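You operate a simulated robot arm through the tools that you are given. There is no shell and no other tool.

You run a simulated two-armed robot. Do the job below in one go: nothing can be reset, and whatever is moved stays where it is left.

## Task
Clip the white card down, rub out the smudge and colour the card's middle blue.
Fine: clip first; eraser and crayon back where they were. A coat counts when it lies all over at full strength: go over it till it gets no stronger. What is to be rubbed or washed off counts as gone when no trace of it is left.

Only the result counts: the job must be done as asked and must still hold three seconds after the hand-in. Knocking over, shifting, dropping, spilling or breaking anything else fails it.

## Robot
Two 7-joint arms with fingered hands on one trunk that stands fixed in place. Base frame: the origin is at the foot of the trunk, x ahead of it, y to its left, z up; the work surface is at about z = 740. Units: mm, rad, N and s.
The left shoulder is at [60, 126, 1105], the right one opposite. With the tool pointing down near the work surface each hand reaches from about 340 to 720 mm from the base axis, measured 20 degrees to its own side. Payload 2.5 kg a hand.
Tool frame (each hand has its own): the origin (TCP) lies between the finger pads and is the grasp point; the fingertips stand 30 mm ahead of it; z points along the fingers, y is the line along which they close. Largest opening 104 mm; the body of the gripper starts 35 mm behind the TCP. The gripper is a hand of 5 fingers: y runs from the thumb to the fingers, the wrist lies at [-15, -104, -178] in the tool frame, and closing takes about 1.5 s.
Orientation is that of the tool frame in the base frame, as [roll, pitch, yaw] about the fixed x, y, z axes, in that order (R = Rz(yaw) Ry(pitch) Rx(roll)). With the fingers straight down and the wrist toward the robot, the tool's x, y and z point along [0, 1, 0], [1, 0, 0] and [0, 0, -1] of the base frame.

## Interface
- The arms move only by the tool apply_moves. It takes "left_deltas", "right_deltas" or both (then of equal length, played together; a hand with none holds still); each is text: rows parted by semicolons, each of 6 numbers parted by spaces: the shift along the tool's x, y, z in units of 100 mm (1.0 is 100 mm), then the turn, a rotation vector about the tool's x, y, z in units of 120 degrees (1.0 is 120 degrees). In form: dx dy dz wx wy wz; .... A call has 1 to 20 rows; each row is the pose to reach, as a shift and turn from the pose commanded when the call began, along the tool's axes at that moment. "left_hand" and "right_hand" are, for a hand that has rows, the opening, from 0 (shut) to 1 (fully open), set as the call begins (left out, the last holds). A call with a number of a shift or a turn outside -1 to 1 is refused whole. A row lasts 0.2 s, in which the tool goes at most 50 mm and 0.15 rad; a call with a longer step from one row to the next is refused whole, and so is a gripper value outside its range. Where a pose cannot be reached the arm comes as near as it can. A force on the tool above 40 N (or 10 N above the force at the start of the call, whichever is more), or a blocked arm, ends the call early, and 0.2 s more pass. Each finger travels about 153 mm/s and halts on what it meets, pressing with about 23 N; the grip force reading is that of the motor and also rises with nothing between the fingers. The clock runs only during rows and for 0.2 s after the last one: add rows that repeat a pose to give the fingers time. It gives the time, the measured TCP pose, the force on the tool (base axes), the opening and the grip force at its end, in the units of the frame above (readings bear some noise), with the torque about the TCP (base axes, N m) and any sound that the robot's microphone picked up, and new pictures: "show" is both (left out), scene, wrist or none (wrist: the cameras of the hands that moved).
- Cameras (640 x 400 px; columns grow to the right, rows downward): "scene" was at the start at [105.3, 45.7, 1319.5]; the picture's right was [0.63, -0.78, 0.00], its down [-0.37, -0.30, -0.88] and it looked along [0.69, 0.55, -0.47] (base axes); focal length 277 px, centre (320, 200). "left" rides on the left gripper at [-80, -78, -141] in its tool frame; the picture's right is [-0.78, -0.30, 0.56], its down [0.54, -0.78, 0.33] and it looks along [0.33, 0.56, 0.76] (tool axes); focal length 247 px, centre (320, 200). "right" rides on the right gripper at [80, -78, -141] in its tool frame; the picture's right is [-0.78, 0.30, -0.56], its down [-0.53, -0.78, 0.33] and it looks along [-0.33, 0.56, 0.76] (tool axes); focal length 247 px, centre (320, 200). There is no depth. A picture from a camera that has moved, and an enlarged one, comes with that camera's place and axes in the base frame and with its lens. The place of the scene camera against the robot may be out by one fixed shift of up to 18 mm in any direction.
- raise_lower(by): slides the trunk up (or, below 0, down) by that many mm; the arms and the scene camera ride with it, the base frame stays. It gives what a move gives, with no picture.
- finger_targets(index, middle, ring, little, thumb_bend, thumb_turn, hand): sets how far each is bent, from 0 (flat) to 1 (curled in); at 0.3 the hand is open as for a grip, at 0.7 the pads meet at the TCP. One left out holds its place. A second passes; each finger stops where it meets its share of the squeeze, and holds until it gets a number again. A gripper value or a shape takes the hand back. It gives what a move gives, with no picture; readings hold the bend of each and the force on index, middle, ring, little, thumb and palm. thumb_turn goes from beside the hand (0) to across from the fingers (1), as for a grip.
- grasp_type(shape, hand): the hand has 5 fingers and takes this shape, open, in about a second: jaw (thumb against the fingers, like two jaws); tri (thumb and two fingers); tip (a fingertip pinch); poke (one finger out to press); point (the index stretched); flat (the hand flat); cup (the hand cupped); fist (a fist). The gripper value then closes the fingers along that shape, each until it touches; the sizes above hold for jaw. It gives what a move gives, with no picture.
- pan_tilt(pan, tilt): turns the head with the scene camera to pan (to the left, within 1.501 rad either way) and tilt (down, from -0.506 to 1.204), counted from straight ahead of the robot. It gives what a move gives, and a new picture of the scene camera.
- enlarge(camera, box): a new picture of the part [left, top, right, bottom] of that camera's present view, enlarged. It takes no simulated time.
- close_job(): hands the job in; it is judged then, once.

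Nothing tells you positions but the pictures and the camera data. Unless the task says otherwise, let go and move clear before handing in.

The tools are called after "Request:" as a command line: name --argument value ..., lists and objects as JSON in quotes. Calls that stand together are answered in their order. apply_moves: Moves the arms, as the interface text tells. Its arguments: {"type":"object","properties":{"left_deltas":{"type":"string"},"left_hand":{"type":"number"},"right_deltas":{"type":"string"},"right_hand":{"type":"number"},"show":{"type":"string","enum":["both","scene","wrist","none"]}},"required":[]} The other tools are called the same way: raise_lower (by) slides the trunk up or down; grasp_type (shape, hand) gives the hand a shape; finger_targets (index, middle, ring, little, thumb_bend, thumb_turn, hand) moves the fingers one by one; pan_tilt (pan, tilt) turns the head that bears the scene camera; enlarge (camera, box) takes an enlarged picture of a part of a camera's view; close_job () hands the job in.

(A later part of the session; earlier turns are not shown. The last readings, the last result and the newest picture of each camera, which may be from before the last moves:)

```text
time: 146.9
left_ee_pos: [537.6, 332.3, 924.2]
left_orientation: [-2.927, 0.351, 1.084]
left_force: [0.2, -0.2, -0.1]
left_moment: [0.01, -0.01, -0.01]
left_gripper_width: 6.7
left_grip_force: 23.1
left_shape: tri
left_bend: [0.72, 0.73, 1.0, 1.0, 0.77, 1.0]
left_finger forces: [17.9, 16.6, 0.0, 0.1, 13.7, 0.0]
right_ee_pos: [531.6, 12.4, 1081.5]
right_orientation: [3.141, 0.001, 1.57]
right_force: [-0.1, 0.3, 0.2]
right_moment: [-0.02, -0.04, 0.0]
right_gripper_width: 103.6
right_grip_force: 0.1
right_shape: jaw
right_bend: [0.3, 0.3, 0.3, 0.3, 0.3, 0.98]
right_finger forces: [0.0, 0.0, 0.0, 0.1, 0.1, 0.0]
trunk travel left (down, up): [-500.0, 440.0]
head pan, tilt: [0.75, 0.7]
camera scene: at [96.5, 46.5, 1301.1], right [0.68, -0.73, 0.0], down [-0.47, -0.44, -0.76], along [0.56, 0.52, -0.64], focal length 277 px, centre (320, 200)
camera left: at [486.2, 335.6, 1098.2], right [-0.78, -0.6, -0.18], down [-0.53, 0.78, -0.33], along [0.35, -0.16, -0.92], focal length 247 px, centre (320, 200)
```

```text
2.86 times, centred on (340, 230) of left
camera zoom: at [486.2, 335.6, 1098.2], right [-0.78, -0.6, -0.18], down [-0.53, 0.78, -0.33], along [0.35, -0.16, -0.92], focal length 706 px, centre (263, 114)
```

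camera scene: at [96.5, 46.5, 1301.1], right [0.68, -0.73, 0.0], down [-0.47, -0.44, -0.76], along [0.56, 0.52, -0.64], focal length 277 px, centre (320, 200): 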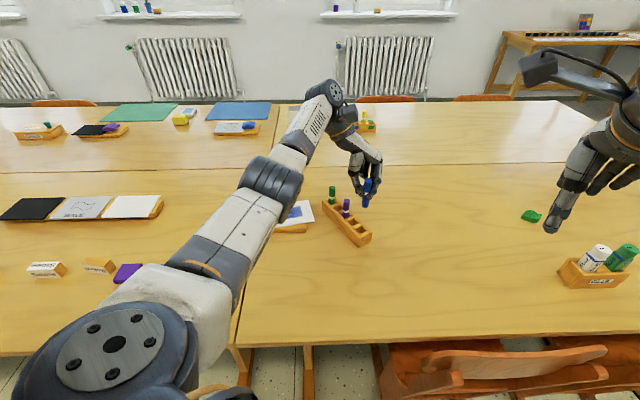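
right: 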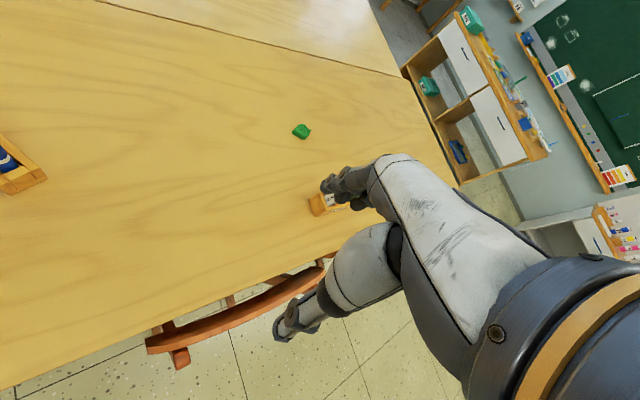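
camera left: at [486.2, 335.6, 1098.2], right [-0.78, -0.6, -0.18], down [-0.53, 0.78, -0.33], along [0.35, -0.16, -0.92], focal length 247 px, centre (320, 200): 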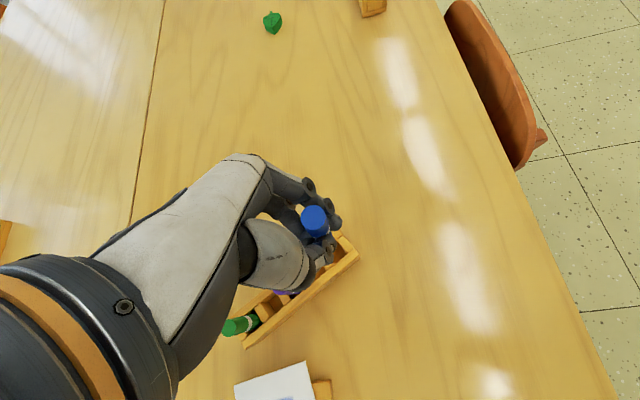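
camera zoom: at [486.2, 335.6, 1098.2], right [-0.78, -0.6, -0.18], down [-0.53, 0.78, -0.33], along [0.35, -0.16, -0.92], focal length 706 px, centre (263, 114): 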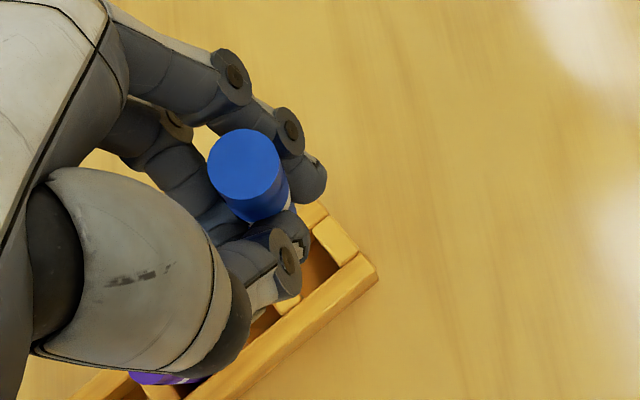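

The crayon hangs upright with its end right over the slot at (548,322). I'll descend to just above the rack and verify.

Request:
apply_moves --left_deltas "0.103 0.06 0.275 0 0 0;0.206 0.12 0.55 0 0 0;0.2579 0.15 0.6881 0 0 0;0.2579 0.15 0.6881 0 0 0" --show "wrist"

Request:
enlarge --camera "scene" --box '[320, 170, 390, 250]'

Request:
enlarge --camera "left" --box '[260, 160, 420, 300]'

```text
time: 147.9
left_ee_pos: [537.8, 332.7, 849.4]
left_orientation: [-2.929, 0.352, 1.087]
left_force: [0.2, 0.5, -0.4]
left_moment: [0.02, 0.02, -0.01]
left_gripper_width: 7.1
left_grip_force: 22.8
left_shape: tri
left_bend: [0.72, 0.73, 1.0, 1.0, 0.77, 1.0]
left_finger forces: [18.1, 16.8, 0.0, 0.1, 13.6, 0.0]
right_ee_pos: [530.8, 12.5, 1080.4]
right_orientation: [-3.141, 0.001, 1.569]
right_force: [1.0, 1.4, 0.5]
right_moment: [0.03, -0.01, -0.02]
right_gripper_width: 103.8
right_grip_force: 0.1
right_shape: jaw
right_bend: [0.3, 0.3, 0.3, 0.3, 0.3, 0.98]
right_finger forces: [0.0, 0.1, 0.0, 0.1, 0.1, 0.0]
trunk travel left (down, up): [-500.0, 440.0]
head pan, tilt: [0.75, 0.7]
camera left: at [486.2, 336.0, 1023.1], right [-0.78, -0.6, -0.18], down [-0.52, 0.78, -0.34], along [0.35, -0.16, -0.92], focal length 247 px, centre (320, 200)
```

left: 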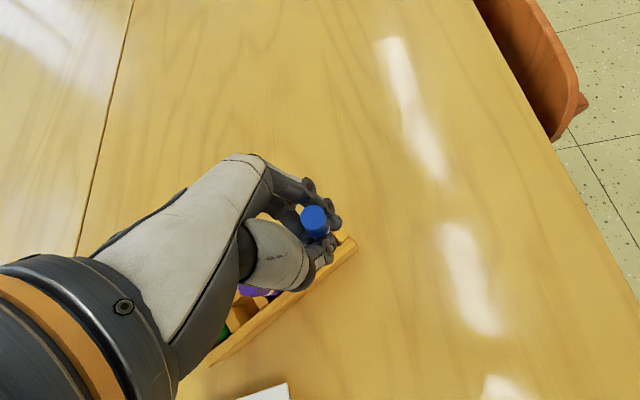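

```text
5.00 times, centred on (355, 210) of scene
camera zoom: at [96.5, 46.5, 1301.1], right [0.68, -0.73, 0.0], down [-0.47, -0.44, -0.76], along [0.56, 0.52, -0.64], focal length 1383 px, centre (145, 150)
```

zoom: 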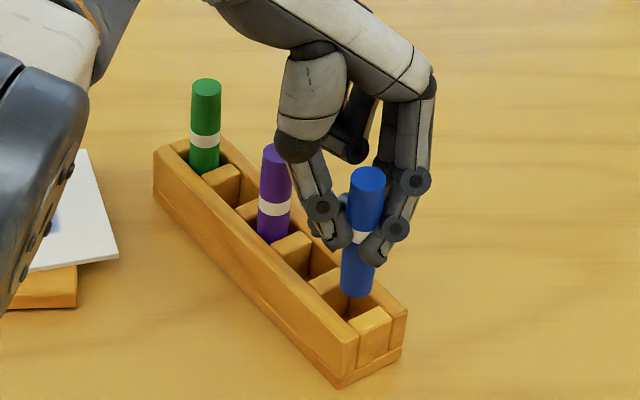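

```text
2.86 times, centred on (340, 230) of left
camera zoom: at [486.2, 336.0, 1023.1], right [-0.78, -0.6, -0.18], down [-0.52, 0.78, -0.34], along [0.35, -0.16, -0.92], focal length 706 px, centre (263, 114)
```

zoom: 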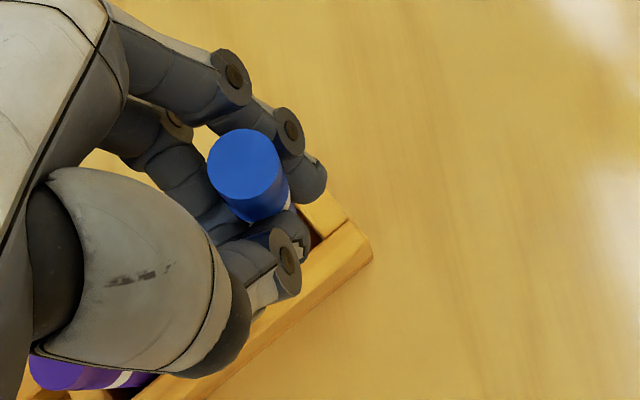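

The end is nearly over the slot, off by about 2–3 mm. I'll shift 2.5 mm in +y and lower it slowly into the slot mouth, watching force.

Request:
apply_moves --left_deltas "0.0207 -0.013 -0.0049 0 0 0;0.0379 -0.003 0.041 0 0 0;0.0551 0.007 0.0869 0 0 0;0.0654 0.013 0.1144 0 0 0;0.0757 0.019 0.1419 0 0 0" --show "none"

Request:
enlarge --camera "scene" --box '[320, 180, 390, 250]'

```text
time: 149.1
left_ee_pos: [538.4, 335.6, 833.8]
left_orientation: [-2.931, 0.351, 1.084]
left_force: [-0.1, -0.3, -0.1]
left_moment: [0.01, 0.0, 0.03]
left_gripper_width: 7.3
left_grip_force: 22.4
left_shape: tri
left_bend: [0.72, 0.73, 1.0, 1.0, 0.77, 1.0]
left_finger forces: [18.0, 16.9, 0.1, 0.0, 13.6, 0.0]
right_ee_pos: [532.0, 13.0, 1081.6]
right_orientation: [3.141, 0.001, 1.572]
right_force: [-0.3, 0.2, 0.2]
right_moment: [-0.02, 0.01, -0.04]
right_gripper_width: 103.6
right_grip_force: 0.1
right_shape: jaw
right_bend: [0.3, 0.3, 0.3, 0.3, 0.3, 0.98]
right_finger forces: [0.0, 0.0, 0.0, 0.2, 0.0, 0.0]
trunk travel left (down, up): [-500.0, 440.0]
head pan, tilt: [0.75, 0.7]
```

```text
5.71 times, centred on (355, 215) of scene
camera zoom: at [96.5, 46.5, 1301.1], right [0.68, -0.73, 0.0], down [-0.47, -0.44, -0.76], along [0.56, 0.52, -0.64], focal length 1580 px, centre (120, 114)
```

zoom: 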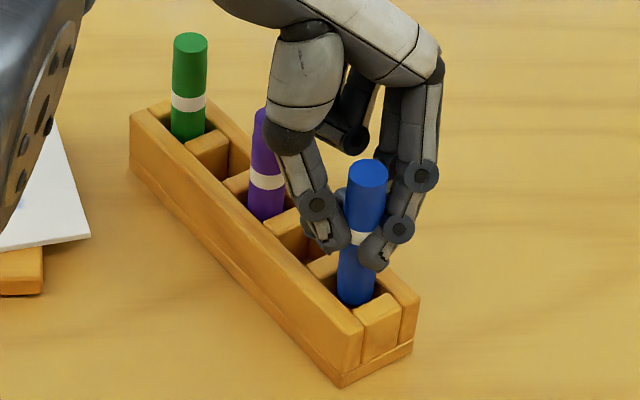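

The crayon's end is at the slot mouth with no contact force. I'll continue down in small steps.

Request:
apply_moves --left_deltas "0.0103 0.006 0.0275 0 0 0;0.0206 0.012 0.0551 0 0 0;0.0275 0.016 0.0734 0 0 0;0.0275 0.016 0.0734 0 0 0" --show "none"

Request:
enlarge --camera "scene" --box '[335, 195, 385, 245]'

```text
time: 150.1
left_ee_pos: [534.6, 334.3, 826.0]
left_orientation: [-2.928, 0.348, 1.084]
left_force: [-0.3, 0.4, -0.2]
left_moment: [0.0, 0.01, 0.01]
left_gripper_width: 7.0
left_grip_force: 23.1
left_shape: tri
left_bend: [0.72, 0.73, 1.0, 1.0, 0.77, 1.0]
left_finger forces: [18.1, 16.9, 0.0, 0.0, 13.5, 0.0]
right_ee_pos: [531.7, 12.7, 1081.0]
right_orientation: [-3.14, 0.001, 1.572]
right_force: [-0.2, 0.3, 0.3]
right_moment: [-0.04, 0.02, 0.01]
right_gripper_width: 103.9
right_grip_force: 0.0
right_shape: jaw
right_bend: [0.3, 0.3, 0.3, 0.3, 0.3, 0.98]
right_finger forces: [0.1, 0.0, 0.0, 0.0, 0.1, 0.0]
trunk travel left (down, up): [-500.0, 440.0]
head pan, tilt: [0.75, 0.7]
```

```text
8.00 times, centred on (360, 220) of scene
camera zoom: at [96.5, 46.5, 1301.1], right [0.68, -0.73, 0.0], down [-0.47, -0.44, -0.76], along [0.56, 0.52, -0.64], focal length 2213 px, centre (0, 40)
```

zoom: 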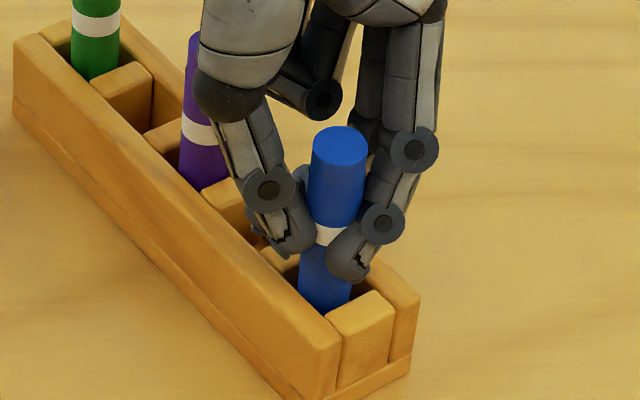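

The crayon is entering the slot with no resistance. I'll go 8 mm further down.

Request:
apply_moves --left_deltas "0.0103 0.006 0.0275 0 0 0;0.0206 0.012 0.0551 0 0 0;0.0275 0.016 0.0734 0 0 0;0.0275 0.016 0.0734 0 0 0" --show "none"

Request:
enlarge --camera "scene" --box '[335, 195, 385, 245]'

```text
time: 151.1
left_ee_pos: [534.4, 333.4, 817.2]
left_orientation: [-2.93, 0.353, 1.084]
left_force: [-0.2, 0.4, -0.9]
left_moment: [0.03, 0.01, 0.0]
left_gripper_width: 7.0
left_grip_force: 22.7
left_shape: tri
left_bend: [0.72, 0.73, 1.0, 1.0, 0.77, 1.0]
left_finger forces: [18.1, 17.0, 0.1, 0.1, 13.7, 0.1]
left hand out of reach, approached as far as the arm can: row 1, 2, 3, 4
right_ee_pos: [532.0, 13.5, 1081.5]
right_orientation: [3.141, 0.0, 1.57]
right_force: [0.3, 1.3, -0.3]
right_moment: [0.01, 0.04, -0.02]
right_gripper_width: 103.4
right_grip_force: 0.1
right_shape: jaw
right_bend: [0.3, 0.3, 0.3, 0.3, 0.3, 0.98]
right_finger forces: [0.0, 0.0, 0.1, 0.0, 0.0, 0.0]
trunk travel left (down, up): [-500.0, 440.0]
head pan, tilt: [0.75, 0.7]
```

```text
8.00 times, centred on (360, 220) of scene
camera zoom: at [96.5, 46.5, 1301.1], right [0.68, -0.73, 0.0], down [-0.47, -0.44, -0.76], along [0.56, 0.52, -0.64], focal length 2213 px, centre (0, 40)
```

zoom: 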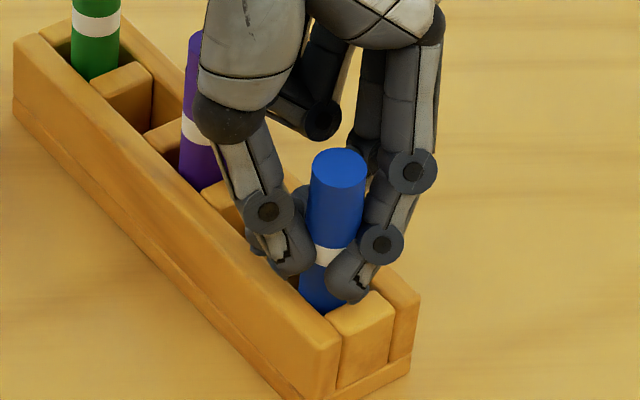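

The arm is at its reach limit, but the crayon is about 20 mm deep in its slot with no load. I'll open the fingers now so it settles in.

Request:
apply_moves --left_deltas "0 0 0 0 0 0;0 0 0 0 0 0;0 0 0 0 0 0;0 0 0 0 0 0;0 0 0 0 0 0;0 0 0 0 0 0;0 0 0 0 0 0" --left_hand 1 --show "wrist"

Request:
enlarge --camera "scene" --box '[335, 195, 385, 245]'

```text
time: 152.7
left_ee_pos: [534.8, 334.0, 819.2]
left_orientation: [-2.933, 0.348, 1.084]
left_force: [2.2, 7.4, 18.9]
left_moment: [0.08, -0.66, 0.26]
left_gripper_width: 96.8
left_grip_force: 0.0
left_shape: tri
left_bend: [0.29, 0.36, 0.99, 0.99, 0.3, 0.98]
left_finger forces: [0.8, 25.1, 0.1, 3.2, 0.0, 0.0]
right_ee_pos: [529.6, 13.2, 1081.5]
right_orientation: [3.139, 0.0, 1.571]
right_force: [-0.1, 0.1, 0.5]
right_moment: [-0.02, -0.03, 0.04]
right_gripper_width: 103.8
right_grip_force: 0.0
right_shape: jaw
right_bend: [0.3, 0.3, 0.3, 0.3, 0.3, 0.98]
right_finger forces: [0.0, 0.1, 0.0, 0.0, 0.0, 0.0]
trunk travel left (down, up): [-500.0, 440.0]
head pan, tilt: [0.75, 0.7]
camera left: at [482.5, 336.5, 993.2], right [-0.78, -0.6, -0.19], down [-0.52, 0.78, -0.34], along [0.35, -0.16, -0.92], focal length 247 px, centre (320, 200)
```

left: 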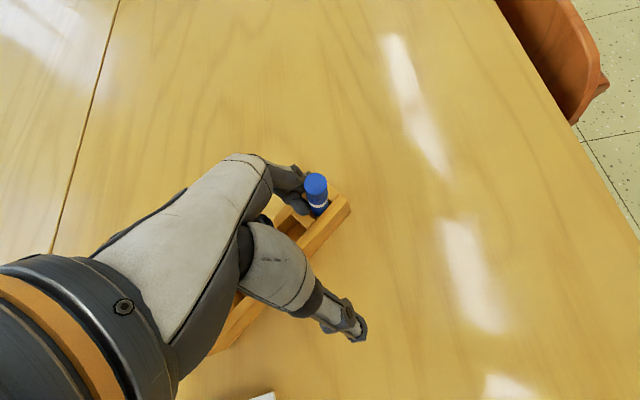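

```text
8.00 times, centred on (360, 220) of scene
camera zoom: at [94.9, 46.1, 1301.4], right [0.68, -0.73, 0.0], down [-0.47, -0.44, -0.77], along [0.56, 0.52, -0.64], focal length 2213 px, centre (0, 40)
```

zoom: 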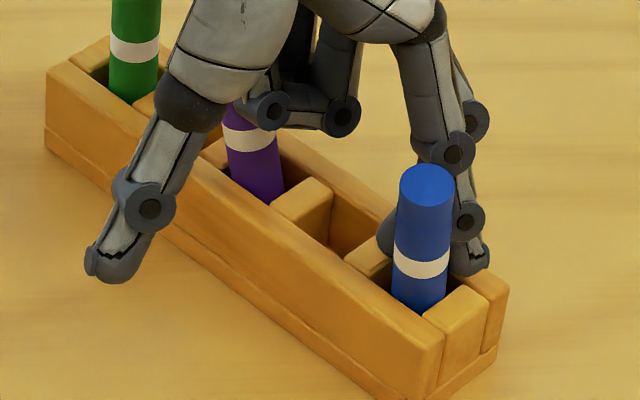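

Opening pushed the crayon and rack: the middle finger is caught against the crayon (25 N) and the rack has shifted. I'll first relax that finger by partly closing, before anything else.

Request:
apply_moves --left_deltas "0 0 0 0 0 0;0 0 0 0 0 0;0 0 0 0 0 0" --left_hand 0.7 --show "wrist"

Request:
enlarge --camera "scene" --box '[325, 180, 395, 250]'

Request:
enlarge --camera "left" --box '[240, 140, 400, 280]'

```text
time: 153.5
left_ee_pos: [533.6, 333.5, 816.8]
left_orientation: [-2.926, 0.352, 1.085]
left_force: [1.2, -4.4, 6.7]
left_moment: [-0.15, -0.26, -0.07]
left_gripper_width: 72.4
left_grip_force: 0.0
left_shape: tri
left_bend: [0.25, 0.38, 0.99, 0.99, 0.58, 0.99]
left_finger forces: [3.7, 11.0, 0.1, 1.8, 0.1, 0.0]
right_ee_pos: [530.7, 12.6, 1080.9]
right_orientation: [-3.14, 0.002, 1.57]
right_force: [-0.7, 0.1, 0.7]
right_moment: [0.02, 0.01, 0.0]
right_gripper_width: 103.3
right_grip_force: 0.0
right_shape: jaw
right_bend: [0.3, 0.3, 0.3, 0.3, 0.3, 0.98]
right_finger forces: [0.1, 0.0, 0.0, 0.0, 0.0, 0.0]
trunk travel left (down, up): [-500.0, 440.0]
head pan, tilt: [0.75, 0.7]
camera left: at [482.9, 335.8, 991.2], right [-0.78, -0.6, -0.18], down [-0.52, 0.78, -0.33], along [0.34, -0.16, -0.92], focal length 247 px, centre (320, 200)
```

left: 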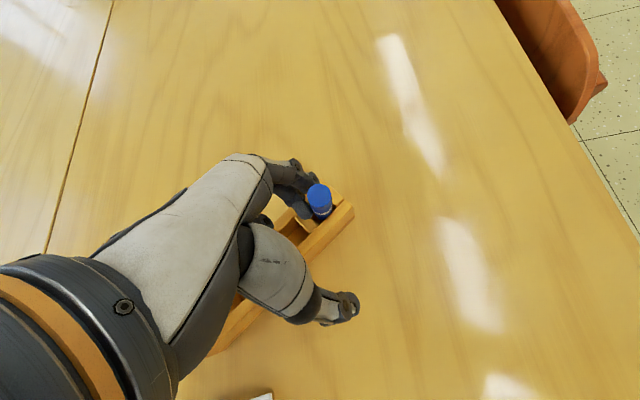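

```text
5.71 times, centred on (360, 215) of scene
camera zoom: at [96.0, 45.8, 1301.2], right [0.68, -0.73, 0.0], down [-0.47, -0.44, -0.77], along [0.56, 0.52, -0.64], focal length 1580 px, centre (91, 114)
```

zoom: 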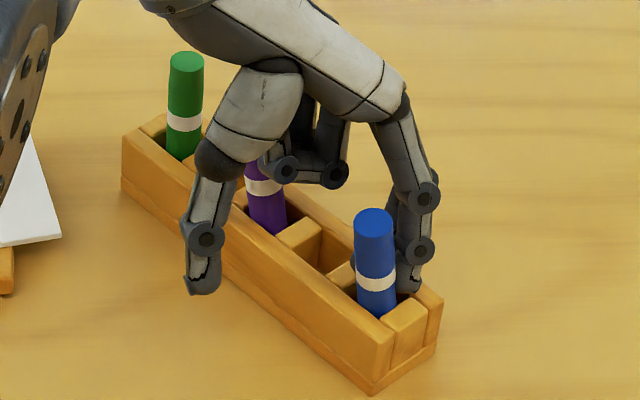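

```text
2.86 times, centred on (320, 210) of left
camera zoom: at [482.9, 335.8, 991.2], right [-0.78, -0.6, -0.18], down [-0.52, 0.78, -0.33], along [0.34, -0.16, -0.92], focal length 706 px, centre (320, 171)
```

zoom: 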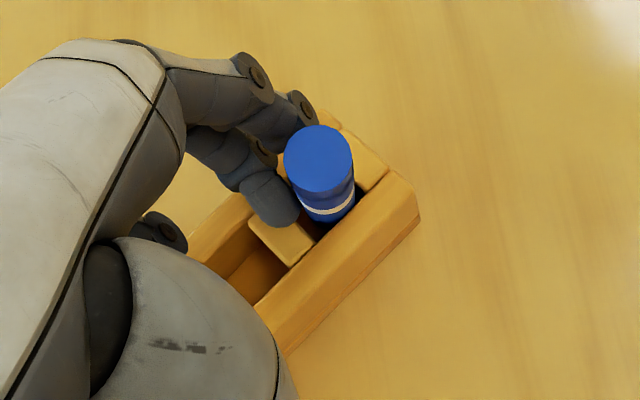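

The crayon stands in its slot, with the index behind it and the middle finger beside it; the little finger lightly touches the purple crayon. I'll relax the individual fingers before lifting away.

Request:
finger_targets --hand "left" --index 0.2 --middle 0.37 --thumb_bend 0.3

Request:
enlarge --camera "scene" --box '[325, 180, 395, 250]'

Request:
enlarge --camera "left" --box '[240, 140, 400, 280]'

```text
time: 154.5
left_ee_pos: [533.8, 333.9, 817.8]
left_orientation: [-2.93, 0.351, 1.085]
left_force: [-1.6, -1.6, 10.2]
left_moment: [-0.25, -0.19, -0.08]
left_gripper_width: 116.8
left_grip_force: 6.1
left_shape: fingers
left_bend: [0.2, 0.39, 0.99, 0.99, 0.3, 0.99]
left_finger forces: [0.0, 10.7, 0.0, 1.2, 0.0, 0.0]
right_ee_pos: [530.5, 12.7, 1082.0]
right_orientation: [3.139, 0.001, 1.57]
right_force: [0.2, 0.5, 0.8]
right_moment: [-0.02, 0.01, 0.04]
right_gripper_width: 103.7
right_grip_force: 0.0
right_shape: jaw
right_bend: [0.3, 0.3, 0.3, 0.3, 0.3, 0.98]
right_finger forces: [0.0, 0.0, 0.1, 0.0, 0.0, 0.0]
trunk travel left (down, up): [-500.0, 440.0]
head pan, tilt: [0.75, 0.7]
```

```text
5.71 times, centred on (360, 215) of scene
camera zoom: at [95.3, 45.8, 1301.3], right [0.68, -0.73, 0.0], down [-0.47, -0.44, -0.77], along [0.56, 0.52, -0.64], focal length 1580 px, centre (91, 114)
```

zoom: 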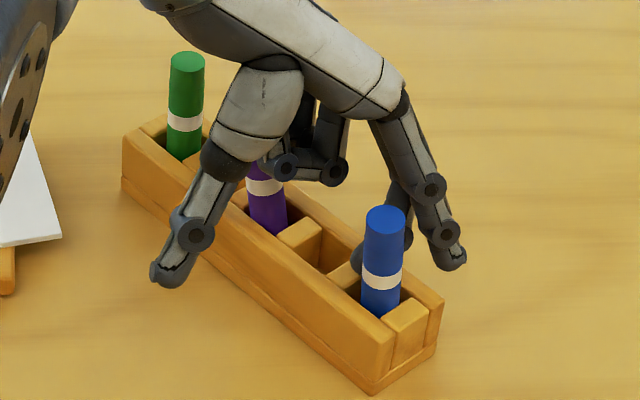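

```text
2.86 times, centred on (320, 210) of left
camera zoom: at [482.5, 336.2, 992.2], right [-0.78, -0.6, -0.19], down [-0.52, 0.78, -0.34], along [0.35, -0.16, -0.92], focal length 706 px, centre (320, 171)
```

zoom: 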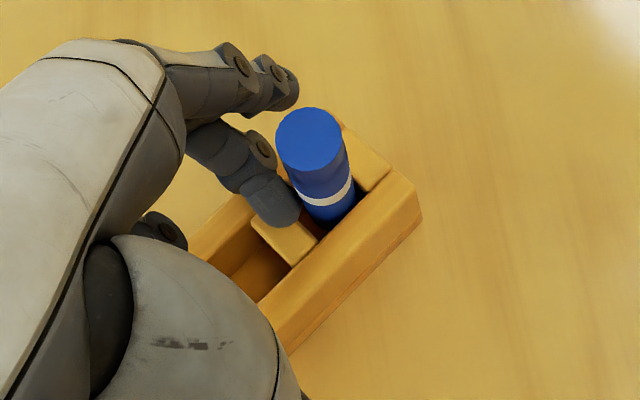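

Now the crayon is free in its slot; the middle fingertip is just pressing on the rack's divider. I'll rise straight up out of the way.

Request:
apply_moves --left_deltas "-0.0103 -0.006 -0.0275 0 0 0;-0.0344 -0.02 -0.0918 0 0 0;-0.1031 -0.06 -0.2753 0 0 0;-0.2063 -0.12 -0.5505 0 0 0;-0.275 -0.16 -0.734 0 0 0;-0.275 -0.16 -0.734 0 0 0" --show "both"

Request:
enlarge --camera "scene" --box '[325, 180, 395, 250]'

Request:
enlarge --camera "left" --box '[240, 140, 400, 280]'

```text
time: 155.9
left_ee_pos: [541.8, 338.2, 896.6]
left_orientation: [-2.926, 0.351, 1.083]
left_force: [-0.5, 0.0, 0.3]
left_moment: [0.01, -0.01, 0.0]
left_gripper_width: 117.1
left_grip_force: 0.0
left_shape: fingers
left_bend: [0.2, 0.37, 0.99, 0.99, 0.3, 0.99]
left_finger forces: [0.2, 0.1, 0.1, 0.1, 0.0, 0.0]
left hand out of reach, approached as far as the arm can: row 3, 4, 5, 6
right_ee_pos: [532.2, 14.2, 1082.6]
right_orientation: [-3.141, 0.003, 1.568]
right_force: [0.3, 0.3, 0.4]
right_moment: [0.0, 0.01, -0.03]
right_gripper_width: 103.6
right_grip_force: 0.0
right_shape: jaw
right_bend: [0.3, 0.3, 0.3, 0.3, 0.3, 0.98]
right_finger forces: [0.0, 0.0, 0.0, 0.1, 0.0, 0.0]
trunk travel left (down, up): [-500.0, 440.0]
head pan, tilt: [0.75, 0.7]
camera scene: at [96.4, 46.5, 1301.1], right [0.68, -0.73, 0.0], down [-0.47, -0.44, -0.76], along [0.56, 0.52, -0.64], focal length 277 px, centre (320, 200)
camera left: at [491.8, 341.4, 1071.3], right [-0.78, -0.6, -0.18], down [-0.52, 0.78, -0.33], along [0.34, -0.16, -0.92], focal length 247 px, centre (320, 200)
```

scene: 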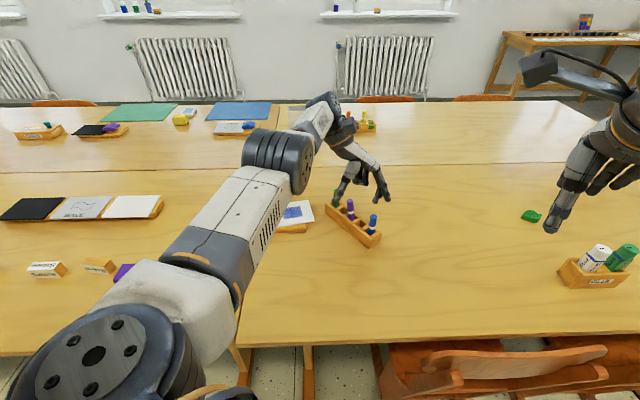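
left: 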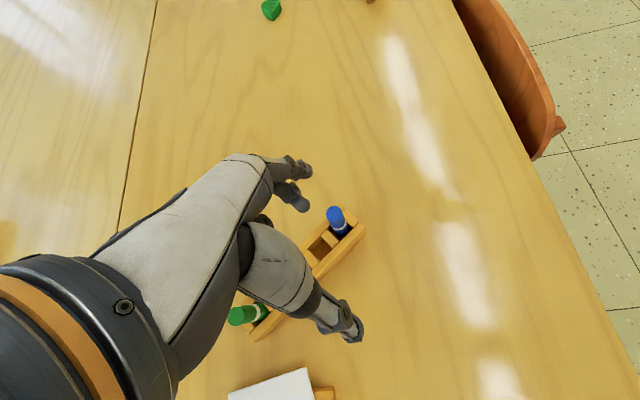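

```text
5.71 times, centred on (360, 215) of scene
camera zoom: at [96.4, 46.5, 1301.1], right [0.68, -0.73, 0.0], down [-0.47, -0.44, -0.76], along [0.56, 0.52, -0.64], focal length 1580 px, centre (91, 114)
```

zoom: 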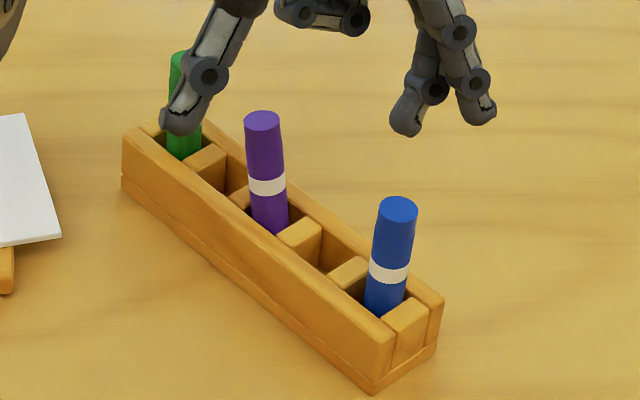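

```text
2.86 times, centred on (320, 210) of left
camera zoom: at [491.8, 341.4, 1071.3], right [-0.78, -0.6, -0.18], down [-0.52, 0.78, -0.33], along [0.34, -0.16, -0.92], focal length 706 px, centre (320, 171)
```

zoom: 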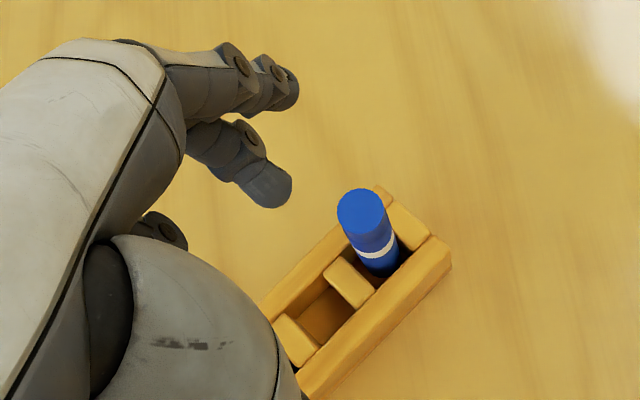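

The crayon is back in its slot, but the rack has shifted about 22 mm toward −y and turned about 6° (blue end now near (561,302) instead of (548,322)). I must put it back. First I raise the hand, restore its upright orientation and take the one-finger poke shape.

Request:
apply_moves --left_deltas "-0.113 -0.066 -0.303 0 0 0;-0.25 -0.04 -0.25 -0.028 0.0278 -0.0494;-0.38 -0.02 -0.2 -0.0561 0.0556 -0.0988;-0.5 0.01 -0.16 -0.0841 0.0835 -0.1483;-0.6 0.03 -0.13 -0.1122 0.1113 -0.1977;-0.691 0.055 -0.113 -0.1402 0.1391 -0.2471;-0.691 0.055 -0.113 -0.1402 0.1391 -0.2471" --show "none"

Request:
grasp_type --shape "poke" --hand "left"

Request:
finger_targets --hand "left" --middle 0.99

Request:
pan_tilt --pan 0.5 --tilt 0.8

```text
time: 157.5
left_ee_pos: [672.7, 325.5, 934.5]
left_orientation: [3.139, 0.0, 1.573]
left_force: [0.3, 0.7, 0.0]
left_moment: [-0.01, 0.01, 0.01]
left_gripper_width: 117.5
left_grip_force: 0.2
left_shape: fingers
left_bend: [0.2, 0.37, 0.99, 0.99, 0.3, 0.99]
left_finger forces: [0.0, 0.1, 0.0, 0.0, 0.0, 0.0]
left hand out of reach, approached as far as the arm can: row 2, 3, 4, 5, 6, 7
right_ee_pos: [531.7, 13.4, 1081.3]
right_orientation: [3.141, 0.002, 1.571]
right_force: [0.6, -0.3, 0.0]
right_moment: [0.04, 0.02, 0.0]
right_gripper_width: 103.8
right_grip_force: 0.1
right_shape: jaw
right_bend: [0.3, 0.3, 0.3, 0.3, 0.3, 0.98]
right_finger forces: [0.0, 0.0, 0.1, 0.0, 0.0, 0.0]
trunk travel left (down, up): [-500.0, 440.0]
head pan, tilt: [0.75, 0.7]
```

```text
time: 158.4
left_ee_pos: [671.8, 323.6, 935.2]
left_orientation: [-3.14, 0.002, 1.571]
left_force: [0.0, 1.6, -0.4]
left_moment: [-0.01, 0.01, 0.02]
left_gripper_width: 0.0
left_grip_force: 0.0
left_shape: poke
left_bend: [0.7, 0.7, 0.99, 0.99, 1.0, 1.0]
left_finger forces: [0.0, 0.0, 0.1, 0.0, 0.0, 0.1]
right_ee_pos: [530.4, 12.7, 1081.7]
right_orientation: [3.141, 0.0, 1.57]
right_force: [0.0, -0.4, -0.1]
right_moment: [0.03, -0.01, -0.01]
right_gripper_width: 103.3
right_grip_force: 0.1
right_shape: jaw
right_bend: [0.3, 0.3, 0.3, 0.3, 0.3, 0.98]
right_finger forces: [0.0, 0.1, 0.0, 0.0, 0.0, 0.1]
trunk travel left (down, up): [-500.0, 440.0]
head pan, tilt: [0.75, 0.7]
```

```text
time: 159.4
left_ee_pos: [673.0, 324.3, 933.9]
left_orientation: [-3.141, 0.001, 1.572]
left_force: [-1.0, 0.3, 0.3]
left_moment: [-0.02, -0.01, 0.0]
left_gripper_width: 29.8
left_grip_force: 0.1
left_shape: fingers
left_bend: [0.7, 0.99, 0.99, 0.99, 1.0, 1.0]
left_finger forces: [0.0, 0.1, 0.0, 0.1, 0.0, 0.0]
right_ee_pos: [531.8, 13.4, 1083.0]
right_orientation: [-3.141, -0.001, 1.57]
right_force: [-0.3, 0.2, 0.4]
right_moment: [0.01, 0.0, 0.03]
right_gripper_width: 103.6
right_grip_force: 0.0
right_shape: jaw
right_bend: [0.3, 0.3, 0.3, 0.3, 0.3, 0.98]
right_finger forces: [0.0, 0.0, 0.0, 0.0, 0.0, 0.0]
trunk travel left (down, up): [-500.0, 440.0]
head pan, tilt: [0.75, 0.7]
```

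```text
time: 160.2
left_ee_pos: [671.8, 324.6, 933.7]
left_orientation: [-3.141, 0.002, 1.572]
left_force: [-0.4, 0.2, 0.5]
left_moment: [0.03, 0.03, 0.02]
left_gripper_width: 29.8
left_grip_force: 0.0
left_shape: fingers
left_bend: [0.7, 0.99, 0.99, 0.99, 1.0, 1.0]
left_finger forces: [0.0, 0.0, 0.1, 0.0, 0.0, 0.1]
right_ee_pos: [531.5, 12.9, 1081.6]
right_orientation: [3.141, -0.001, 1.57]
right_force: [-0.1, 1.1, 0.9]
right_moment: [0.03, 0.01, -0.03]
right_gripper_width: 103.8
right_grip_force: 0.2
right_shape: jaw
right_bend: [0.3, 0.3, 0.3, 0.3, 0.3, 0.98]
right_finger forces: [0.0, 0.0, 0.0, 0.1, 0.1, 0.1]
trunk travel left (down, up): [-500.0, 440.0]
head pan, tilt: [0.499, 0.799]
camera scene: at [105.1, 27.2, 1292.9], right [0.48, -0.88, 0.0], down [-0.63, -0.34, -0.7], along [0.61, 0.33, -0.72], focal length 277 px, centre (320, 200)
```

scene: 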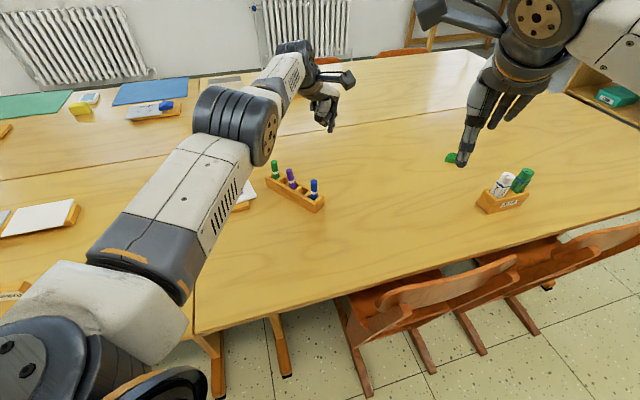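

The hand is now upright beyond the rack (at x≈672). I'll measure the rack's present pose.

Request:
enlarge --camera "scene" --box '[250, 150, 340, 220]'

Request:
enlarge --camera "scene" --box '[280, 70, 380, 150]'

```text
5.71 times, centred on (295, 185) of scene
camera zoom: at [105.1, 27.2, 1292.9], right [0.48, -0.88, 0.0], down [-0.63, -0.34, -0.7], along [0.61, 0.33, -0.72], focal length 1580 px, centre (463, 286)
```

zoom: 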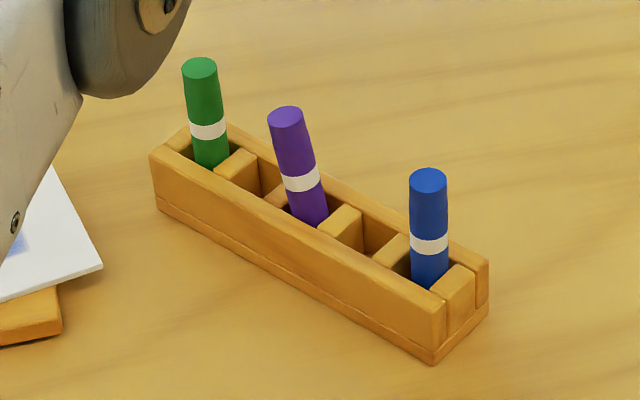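

```text
5.00 times, centred on (330, 110) of scene
camera zoom: at [105.1, 27.2, 1292.9], right [0.48, -0.88, 0.0], down [-0.63, -0.34, -0.7], along [0.61, 0.33, -0.72], focal length 1383 px, centre (270, 650)
```

zoom: 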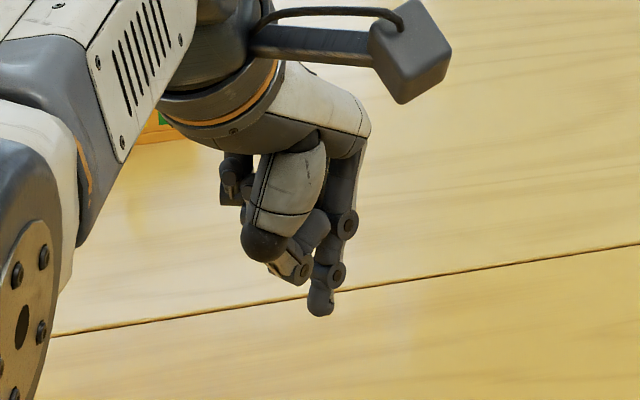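

The rack's blue end sits about 15 mm too far out and 22 mm too far toward −y, with 6.4° rotation. I'll push the blue crayon's shaft just above the rack with the fingertip, first from behind toward the robot; moving into position behind it.

Request:
apply_moves --left_deltas "-0.06 -0.36 0 0 0 0;-0.12 -0.72 0 0 0 0;-0.12 -0.72 0.4 0 0 0;-0.12 -0.72 0.8 0 0 0;-0.12 -0.72 1.0 0 0 0;-0.12 -0.72 1.0 0 0 0" --show "wrist"

Request:
enlarge --camera "scene" --box '[260, 130, 350, 220]'

```text
time: 161.6
left_ee_pos: [658.3, 334.5, 821.9]
left_orientation: [-3.141, 0.001, 1.571]
left_force: [0.1, 0.0, -0.1]
left_moment: [0.0, -0.03, -0.02]
left_gripper_width: 30.0
left_grip_force: 0.1
left_shape: fingers
left_bend: [0.7, 0.99, 0.99, 0.99, 1.0, 1.0]
left_finger forces: [0.0, 0.0, 0.0, 0.1, 0.1, 0.0]
left hand out of reach, approached as far as the arm can: row 1, 2, 3, 4, 5, 6
right_ee_pos: [531.4, 13.2, 1082.7]
right_orientation: [3.14, 0.0, 1.57]
right_force: [0.1, -0.8, 0.4]
right_moment: [0.01, 0.02, 0.02]
right_gripper_width: 103.6
right_grip_force: 0.1
right_shape: jaw
right_bend: [0.3, 0.3, 0.3, 0.3, 0.3, 0.98]
right_finger forces: [0.1, 0.0, 0.0, 0.0, 0.1, 0.1]
trunk travel left (down, up): [-500.0, 440.0]
head pan, tilt: [0.499, 0.799]
camera left: at [580.2, 255.1, 964.2], right [-0.3, -0.78, -0.56], down [-0.78, 0.53, -0.33], along [0.56, 0.33, -0.76], focal length 247 px, centre (320, 200)
```

left: 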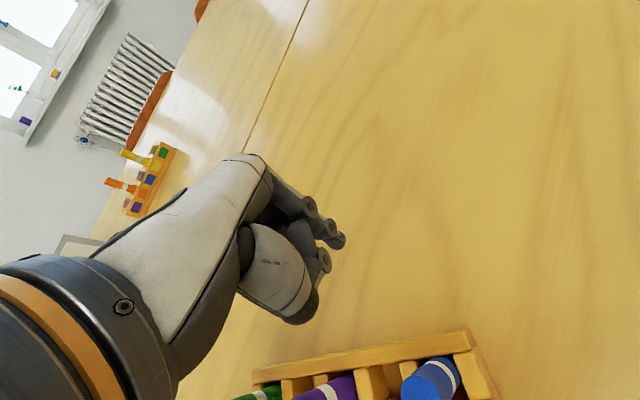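

```text
4.44 times, centred on (305, 175) of scene
camera zoom: at [105.1, 27.2, 1292.9], right [0.48, -0.88, 0.0], down [-0.63, -0.34, -0.7], along [0.61, 0.33, -0.72], focal length 1229 px, centre (387, 311)
```

zoom: 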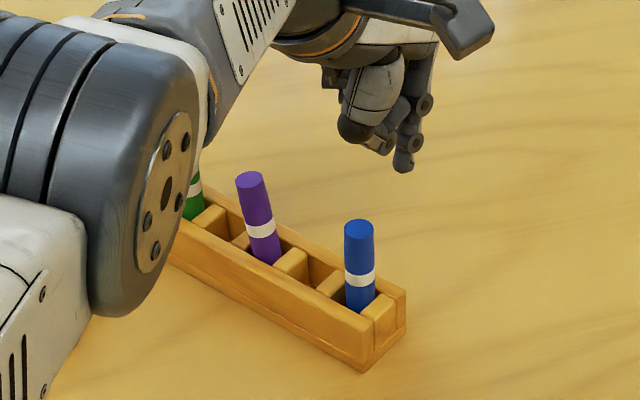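

The arm got into an awkward posture near its limits. I'll raise it and go back to the earlier easy area near (420,450,930) to recover a good posture.

Request:
apply_moves --left_deltas "0 0 -0.3 0 0 0;0 0 -0.6 0 0 0;0 0 -1.0 0 0 0;0 0 -1.0 0 0 0" --show "scene"

Request:
apply_moves --left_deltas "0 -0.3 -0.1 0 0 0;0.1 -0.6 -0.2 0 0 0;0.2 -0.9 -0.3 0 0 0;0.2 -1.0 -0.3 0 0 0;0.2 -1.0 -0.3 0 0 0" --show "scene"

```text
time: 162.6
left_ee_pos: [667.7, 336.8, 921.7]
left_orientation: [-3.142, 0.002, 1.572]
left_force: [-0.1, 0.4, -0.8]
left_moment: [0.02, 0.01, -0.02]
left_gripper_width: 29.8
left_grip_force: 0.0
left_shape: fingers
left_bend: [0.7, 0.99, 0.99, 0.99, 1.0, 1.0]
left_finger forces: [0.1, 0.1, 0.1, 0.1, 0.0, 0.0]
left hand out of reach, approached as far as the arm can: row 1, 2, 3, 4
right_ee_pos: [531.0, 13.6, 1082.2]
right_orientation: [3.139, 0.0, 1.572]
right_force: [0.8, 0.6, 0.4]
right_moment: [0.03, -0.02, 0.03]
right_gripper_width: 103.6
right_grip_force: 0.1
right_shape: jaw
right_bend: [0.3, 0.3, 0.3, 0.3, 0.3, 0.98]
right_finger forces: [0.0, 0.1, 0.0, 0.0, 0.0, 0.0]
trunk travel left (down, up): [-500.0, 440.0]
head pan, tilt: [0.499, 0.799]
camera scene: at [105.2, 27.2, 1292.9], right [0.48, -0.88, 0.0], down [-0.63, -0.34, -0.7], along [0.61, 0.33, -0.72], focal length 277 px, centre (320, 200)
```

scene: 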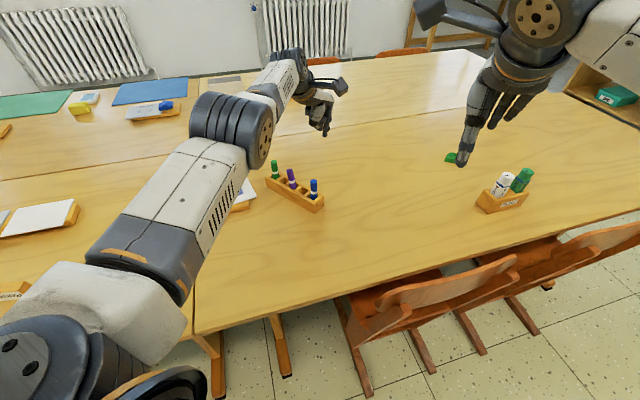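

```text
time: 163.8
left_ee_pos: [648.4, 387.6, 956.0]
left_orientation: [-3.141, 0.0, 1.57]
left_force: [-0.3, 0.7, -0.3]
left_moment: [0.02, 0.0, 0.01]
left_gripper_width: 29.8
left_grip_force: 0.1
left_shape: fingers
left_bend: [0.7, 0.99, 0.99, 0.99, 1.0, 1.0]
left_finger forces: [0.1, 0.0, 0.0, 0.1, 0.1, 0.0]
left hand out of reach, approached as far as the arm can: row 1, 2, 3, 4, 5
right_ee_pos: [530.8, 13.6, 1082.6]
right_orientation: [-3.139, 0.001, 1.57]
right_force: [0.4, 0.0, -0.5]
right_moment: [-0.03, 0.02, 0.04]
right_gripper_width: 103.5
right_grip_force: 0.0
right_shape: jaw
right_bend: [0.3, 0.3, 0.3, 0.3, 0.3, 0.98]
right_finger forces: [0.0, 0.1, 0.0, 0.0, 0.0, 0.0]
trunk travel left (down, up): [-500.0, 440.0]
head pan, tilt: [0.499, 0.799]
camera scene: at [105.2, 27.1, 1292.9], right [0.48, -0.88, 0.0], down [-0.63, -0.34, -0.7], along [0.61, 0.33, -0.72], focal length 277 px, centre (320, 200)
```

scene: 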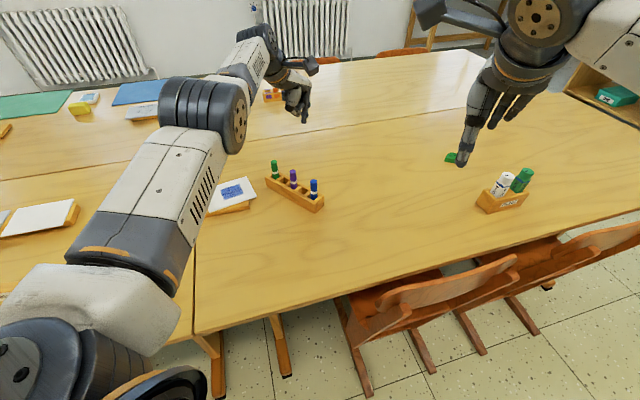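

The arm seems stuck with a wrist joint at its limit. I'll unwind by turning the hand's yaw back toward 135° and see whether it can retract.

Request:
apply_moves --left_deltas "0 0 0 0 0 -0.0625;0 -0.1 0 0 0 -0.125;0 -0.2 0 0 0 -0.1875;0 -0.3 0 0 0 -0.25;0 -0.4 0 0 0 -0.3125;0 -0.5 0 0 0 -0.375;0 -0.5 0 0 0 -0.375" --show "scene"

```text
time: 165.4
left_ee_pos: [650.6, 400.9, 954.2]
left_orientation: [-3.14, -0.002, 2.361]
left_force: [1.2, -0.1, 0.3]
left_moment: [0.01, -0.02, 0.01]
left_gripper_width: 29.8
left_grip_force: 0.0
left_shape: fingers
left_bend: [0.7, 0.99, 0.99, 0.99, 1.0, 1.0]
left_finger forces: [0.0, 0.0, 0.1, 0.0, 0.1, 0.1]
left hand out of reach, approached as far as the arm can: row 1, 2, 3, 4, 5, 6, 7
right_ee_pos: [531.4, 13.9, 1081.2]
right_orientation: [-3.141, 0.001, 1.57]
right_force: [0.8, 0.4, -0.3]
right_moment: [0.0, 0.0, 0.01]
right_gripper_width: 103.8
right_grip_force: 0.1
right_shape: jaw
right_bend: [0.3, 0.3, 0.3, 0.3, 0.3, 0.98]
right_finger forces: [0.0, 0.1, 0.1, 0.0, 0.0, 0.1]
trunk travel left (down, up): [-500.0, 440.0]
head pan, tilt: [0.499, 0.799]
camera scene: at [105.1, 27.2, 1292.9], right [0.48, -0.88, 0.0], down [-0.63, -0.34, -0.7], along [0.61, 0.33, -0.72], focal length 277 px, centre (320, 200)
```

scene: 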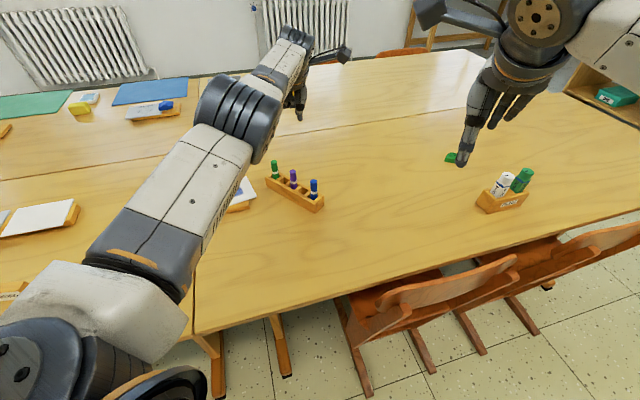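

The arm is fully stretched. I'll command a clear inward-and-down move straight toward the shoulder to get the elbow to bend.

Request:
apply_moves --left_deltas "0.1 -0.22 -0.1 0 0 0;0.2 -0.45 -0.2 0 0 0;0.3 -0.68 -0.3 0 0 0;0.42 -0.9 -0.4 0 0 0;0.42 -0.9 -0.4 0 0 0;0.42 -0.9 -0.4 0 0 0" --show "scene"

```text
time: 166.8
left_ee_pos: [648.5, 395.4, 1000.1]
left_orientation: [-3.138, 0.002, 2.359]
left_force: [0.5, 0.3, 0.1]
left_moment: [0.01, 0.01, 0.02]
left_gripper_width: 29.8
left_grip_force: 0.0
left_shape: fingers
left_bend: [0.7, 0.99, 0.99, 0.99, 1.0, 1.0]
left_finger forces: [0.0, 0.1, 0.0, 0.0, 0.0, 0.0]
left hand out of reach, approached as far as the arm can: row 1, 2, 3, 4, 5, 6
right_ee_pos: [531.7, 12.8, 1082.3]
right_orientation: [-3.141, 0.0, 1.572]
right_force: [0.3, -0.3, 0.6]
right_moment: [0.01, -0.02, 0.0]
right_gripper_width: 103.5
right_grip_force: 0.0
right_shape: jaw
right_bend: [0.3, 0.3, 0.3, 0.3, 0.3, 0.98]
right_finger forces: [0.0, 0.0, 0.0, 0.0, 0.0, 0.0]
trunk travel left (down, up): [-500.0, 440.0]
head pan, tilt: [0.499, 0.799]
camera scene: at [105.1, 27.2, 1292.9], right [0.48, -0.88, 0.0], down [-0.63, -0.34, -0.7], along [0.61, 0.33, -0.72], focal length 277 px, centre (320, 200)
```

scene: 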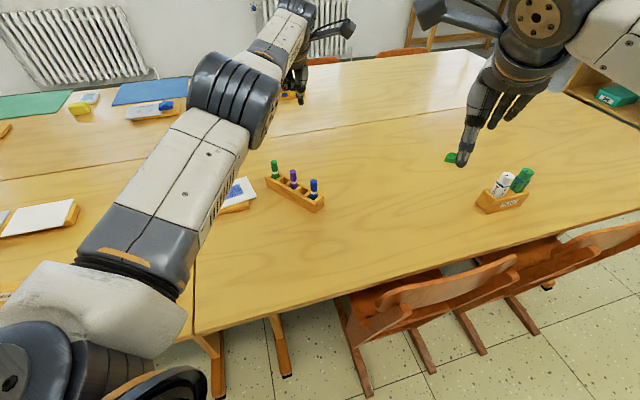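

Still sliding along the fully stretched arc. A hand tilt couples into the elbow, so I'll try tilting the hand while commanding the inward motion.

Request:
apply_moves --left_deltas "0.05 -0.1 0 0.05 0 0;0.1 -0.2 0 0.1 0 0;0.15 -0.35 0 0.15 0 0;0.2 -0.5 0 0.2 0 0;0.25 -0.6 0 0.2 0 0;0.3 -0.7 0 0.2 0 0;0.35 -0.8 0 0.2 0 0" --show "none"

```text
time: 168.4
left_ee_pos: [568.3, 367.4, 1002.2]
left_orientation: [-2.722, 0.0, 2.356]
left_force: [0.7, 0.4, 0.6]
left_moment: [0.03, 0.0, 0.0]
left_gripper_width: 29.8
left_grip_force: 0.1
left_shape: fingers
left_bend: [0.7, 0.99, 0.99, 0.99, 1.0, 1.0]
left_finger forces: [0.0, 0.1, 0.0, 0.0, 0.0, 0.1]
left hand out of reach, approached as far as the arm can: row 1, 2, 3, 4, 5
right_ee_pos: [531.3, 13.7, 1081.7]
right_orientation: [3.141, -0.001, 1.57]
right_force: [0.5, -1.0, -0.2]
right_moment: [0.0, 0.04, 0.04]
right_gripper_width: 103.7
right_grip_force: 0.0
right_shape: jaw
right_bend: [0.3, 0.3, 0.3, 0.3, 0.3, 0.98]
right_finger forces: [0.0, 0.1, 0.0, 0.0, 0.0, 0.1]
trunk travel left (down, up): [-500.0, 440.0]
head pan, tilt: [0.499, 0.799]
```

That freed the elbow. I'll bring the hand back to a comfortable spot with an upright orientation.

Request:
apply_moves --left_deltas "0.17 -0.01 0.05 -0.04 0 0;0.34 -0.02 0.1 -0.08 0 0;0.51 -0.03 0.15 -0.12 0 0;0.68 -0.04 0.2 -0.16 0 0;0.85 -0.05 0.24 -0.2 0 0;0.85 -0.05 0.24 -0.2 0 0" --show "scene"

```text
time: 169.8
left_ee_pos: [497.7, 419.7, 981.6]
left_orientation: [3.139, 0.002, 2.358]
left_force: [-0.7, 0.6, 0.5]
left_moment: [0.01, -0.01, 0.0]
left_gripper_width: 29.9
left_grip_force: 0.2
left_shape: fingers
left_bend: [0.7, 0.99, 0.99, 0.99, 1.0, 1.0]
left_finger forces: [0.0, 0.0, 0.0, 0.1, 0.0, 0.0]
right_ee_pos: [531.8, 13.5, 1081.9]
right_orientation: [3.141, 0.001, 1.57]
right_force: [0.7, 0.4, 0.3]
right_moment: [-0.03, 0.02, -0.08]
right_gripper_width: 103.9
right_grip_force: 0.0
right_shape: jaw
right_bend: [0.3, 0.3, 0.3, 0.3, 0.3, 0.98]
right_finger forces: [0.1, 0.1, 0.1, 0.0, 0.0, 0.0]
trunk travel left (down, up): [-500.0, 440.0]
head pan, tilt: [0.499, 0.799]
camera scene: at [105.1, 27.2, 1292.9], right [0.48, -0.88, 0.0], down [-0.63, -0.34, -0.7], along [0.61, 0.33, -0.72], focal length 277 px, centre (320, 200)
```

scene: 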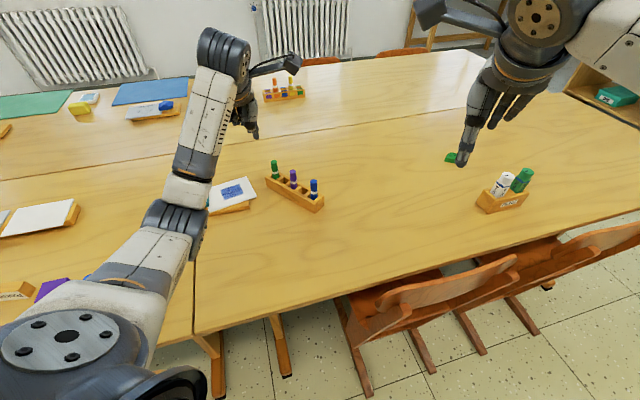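

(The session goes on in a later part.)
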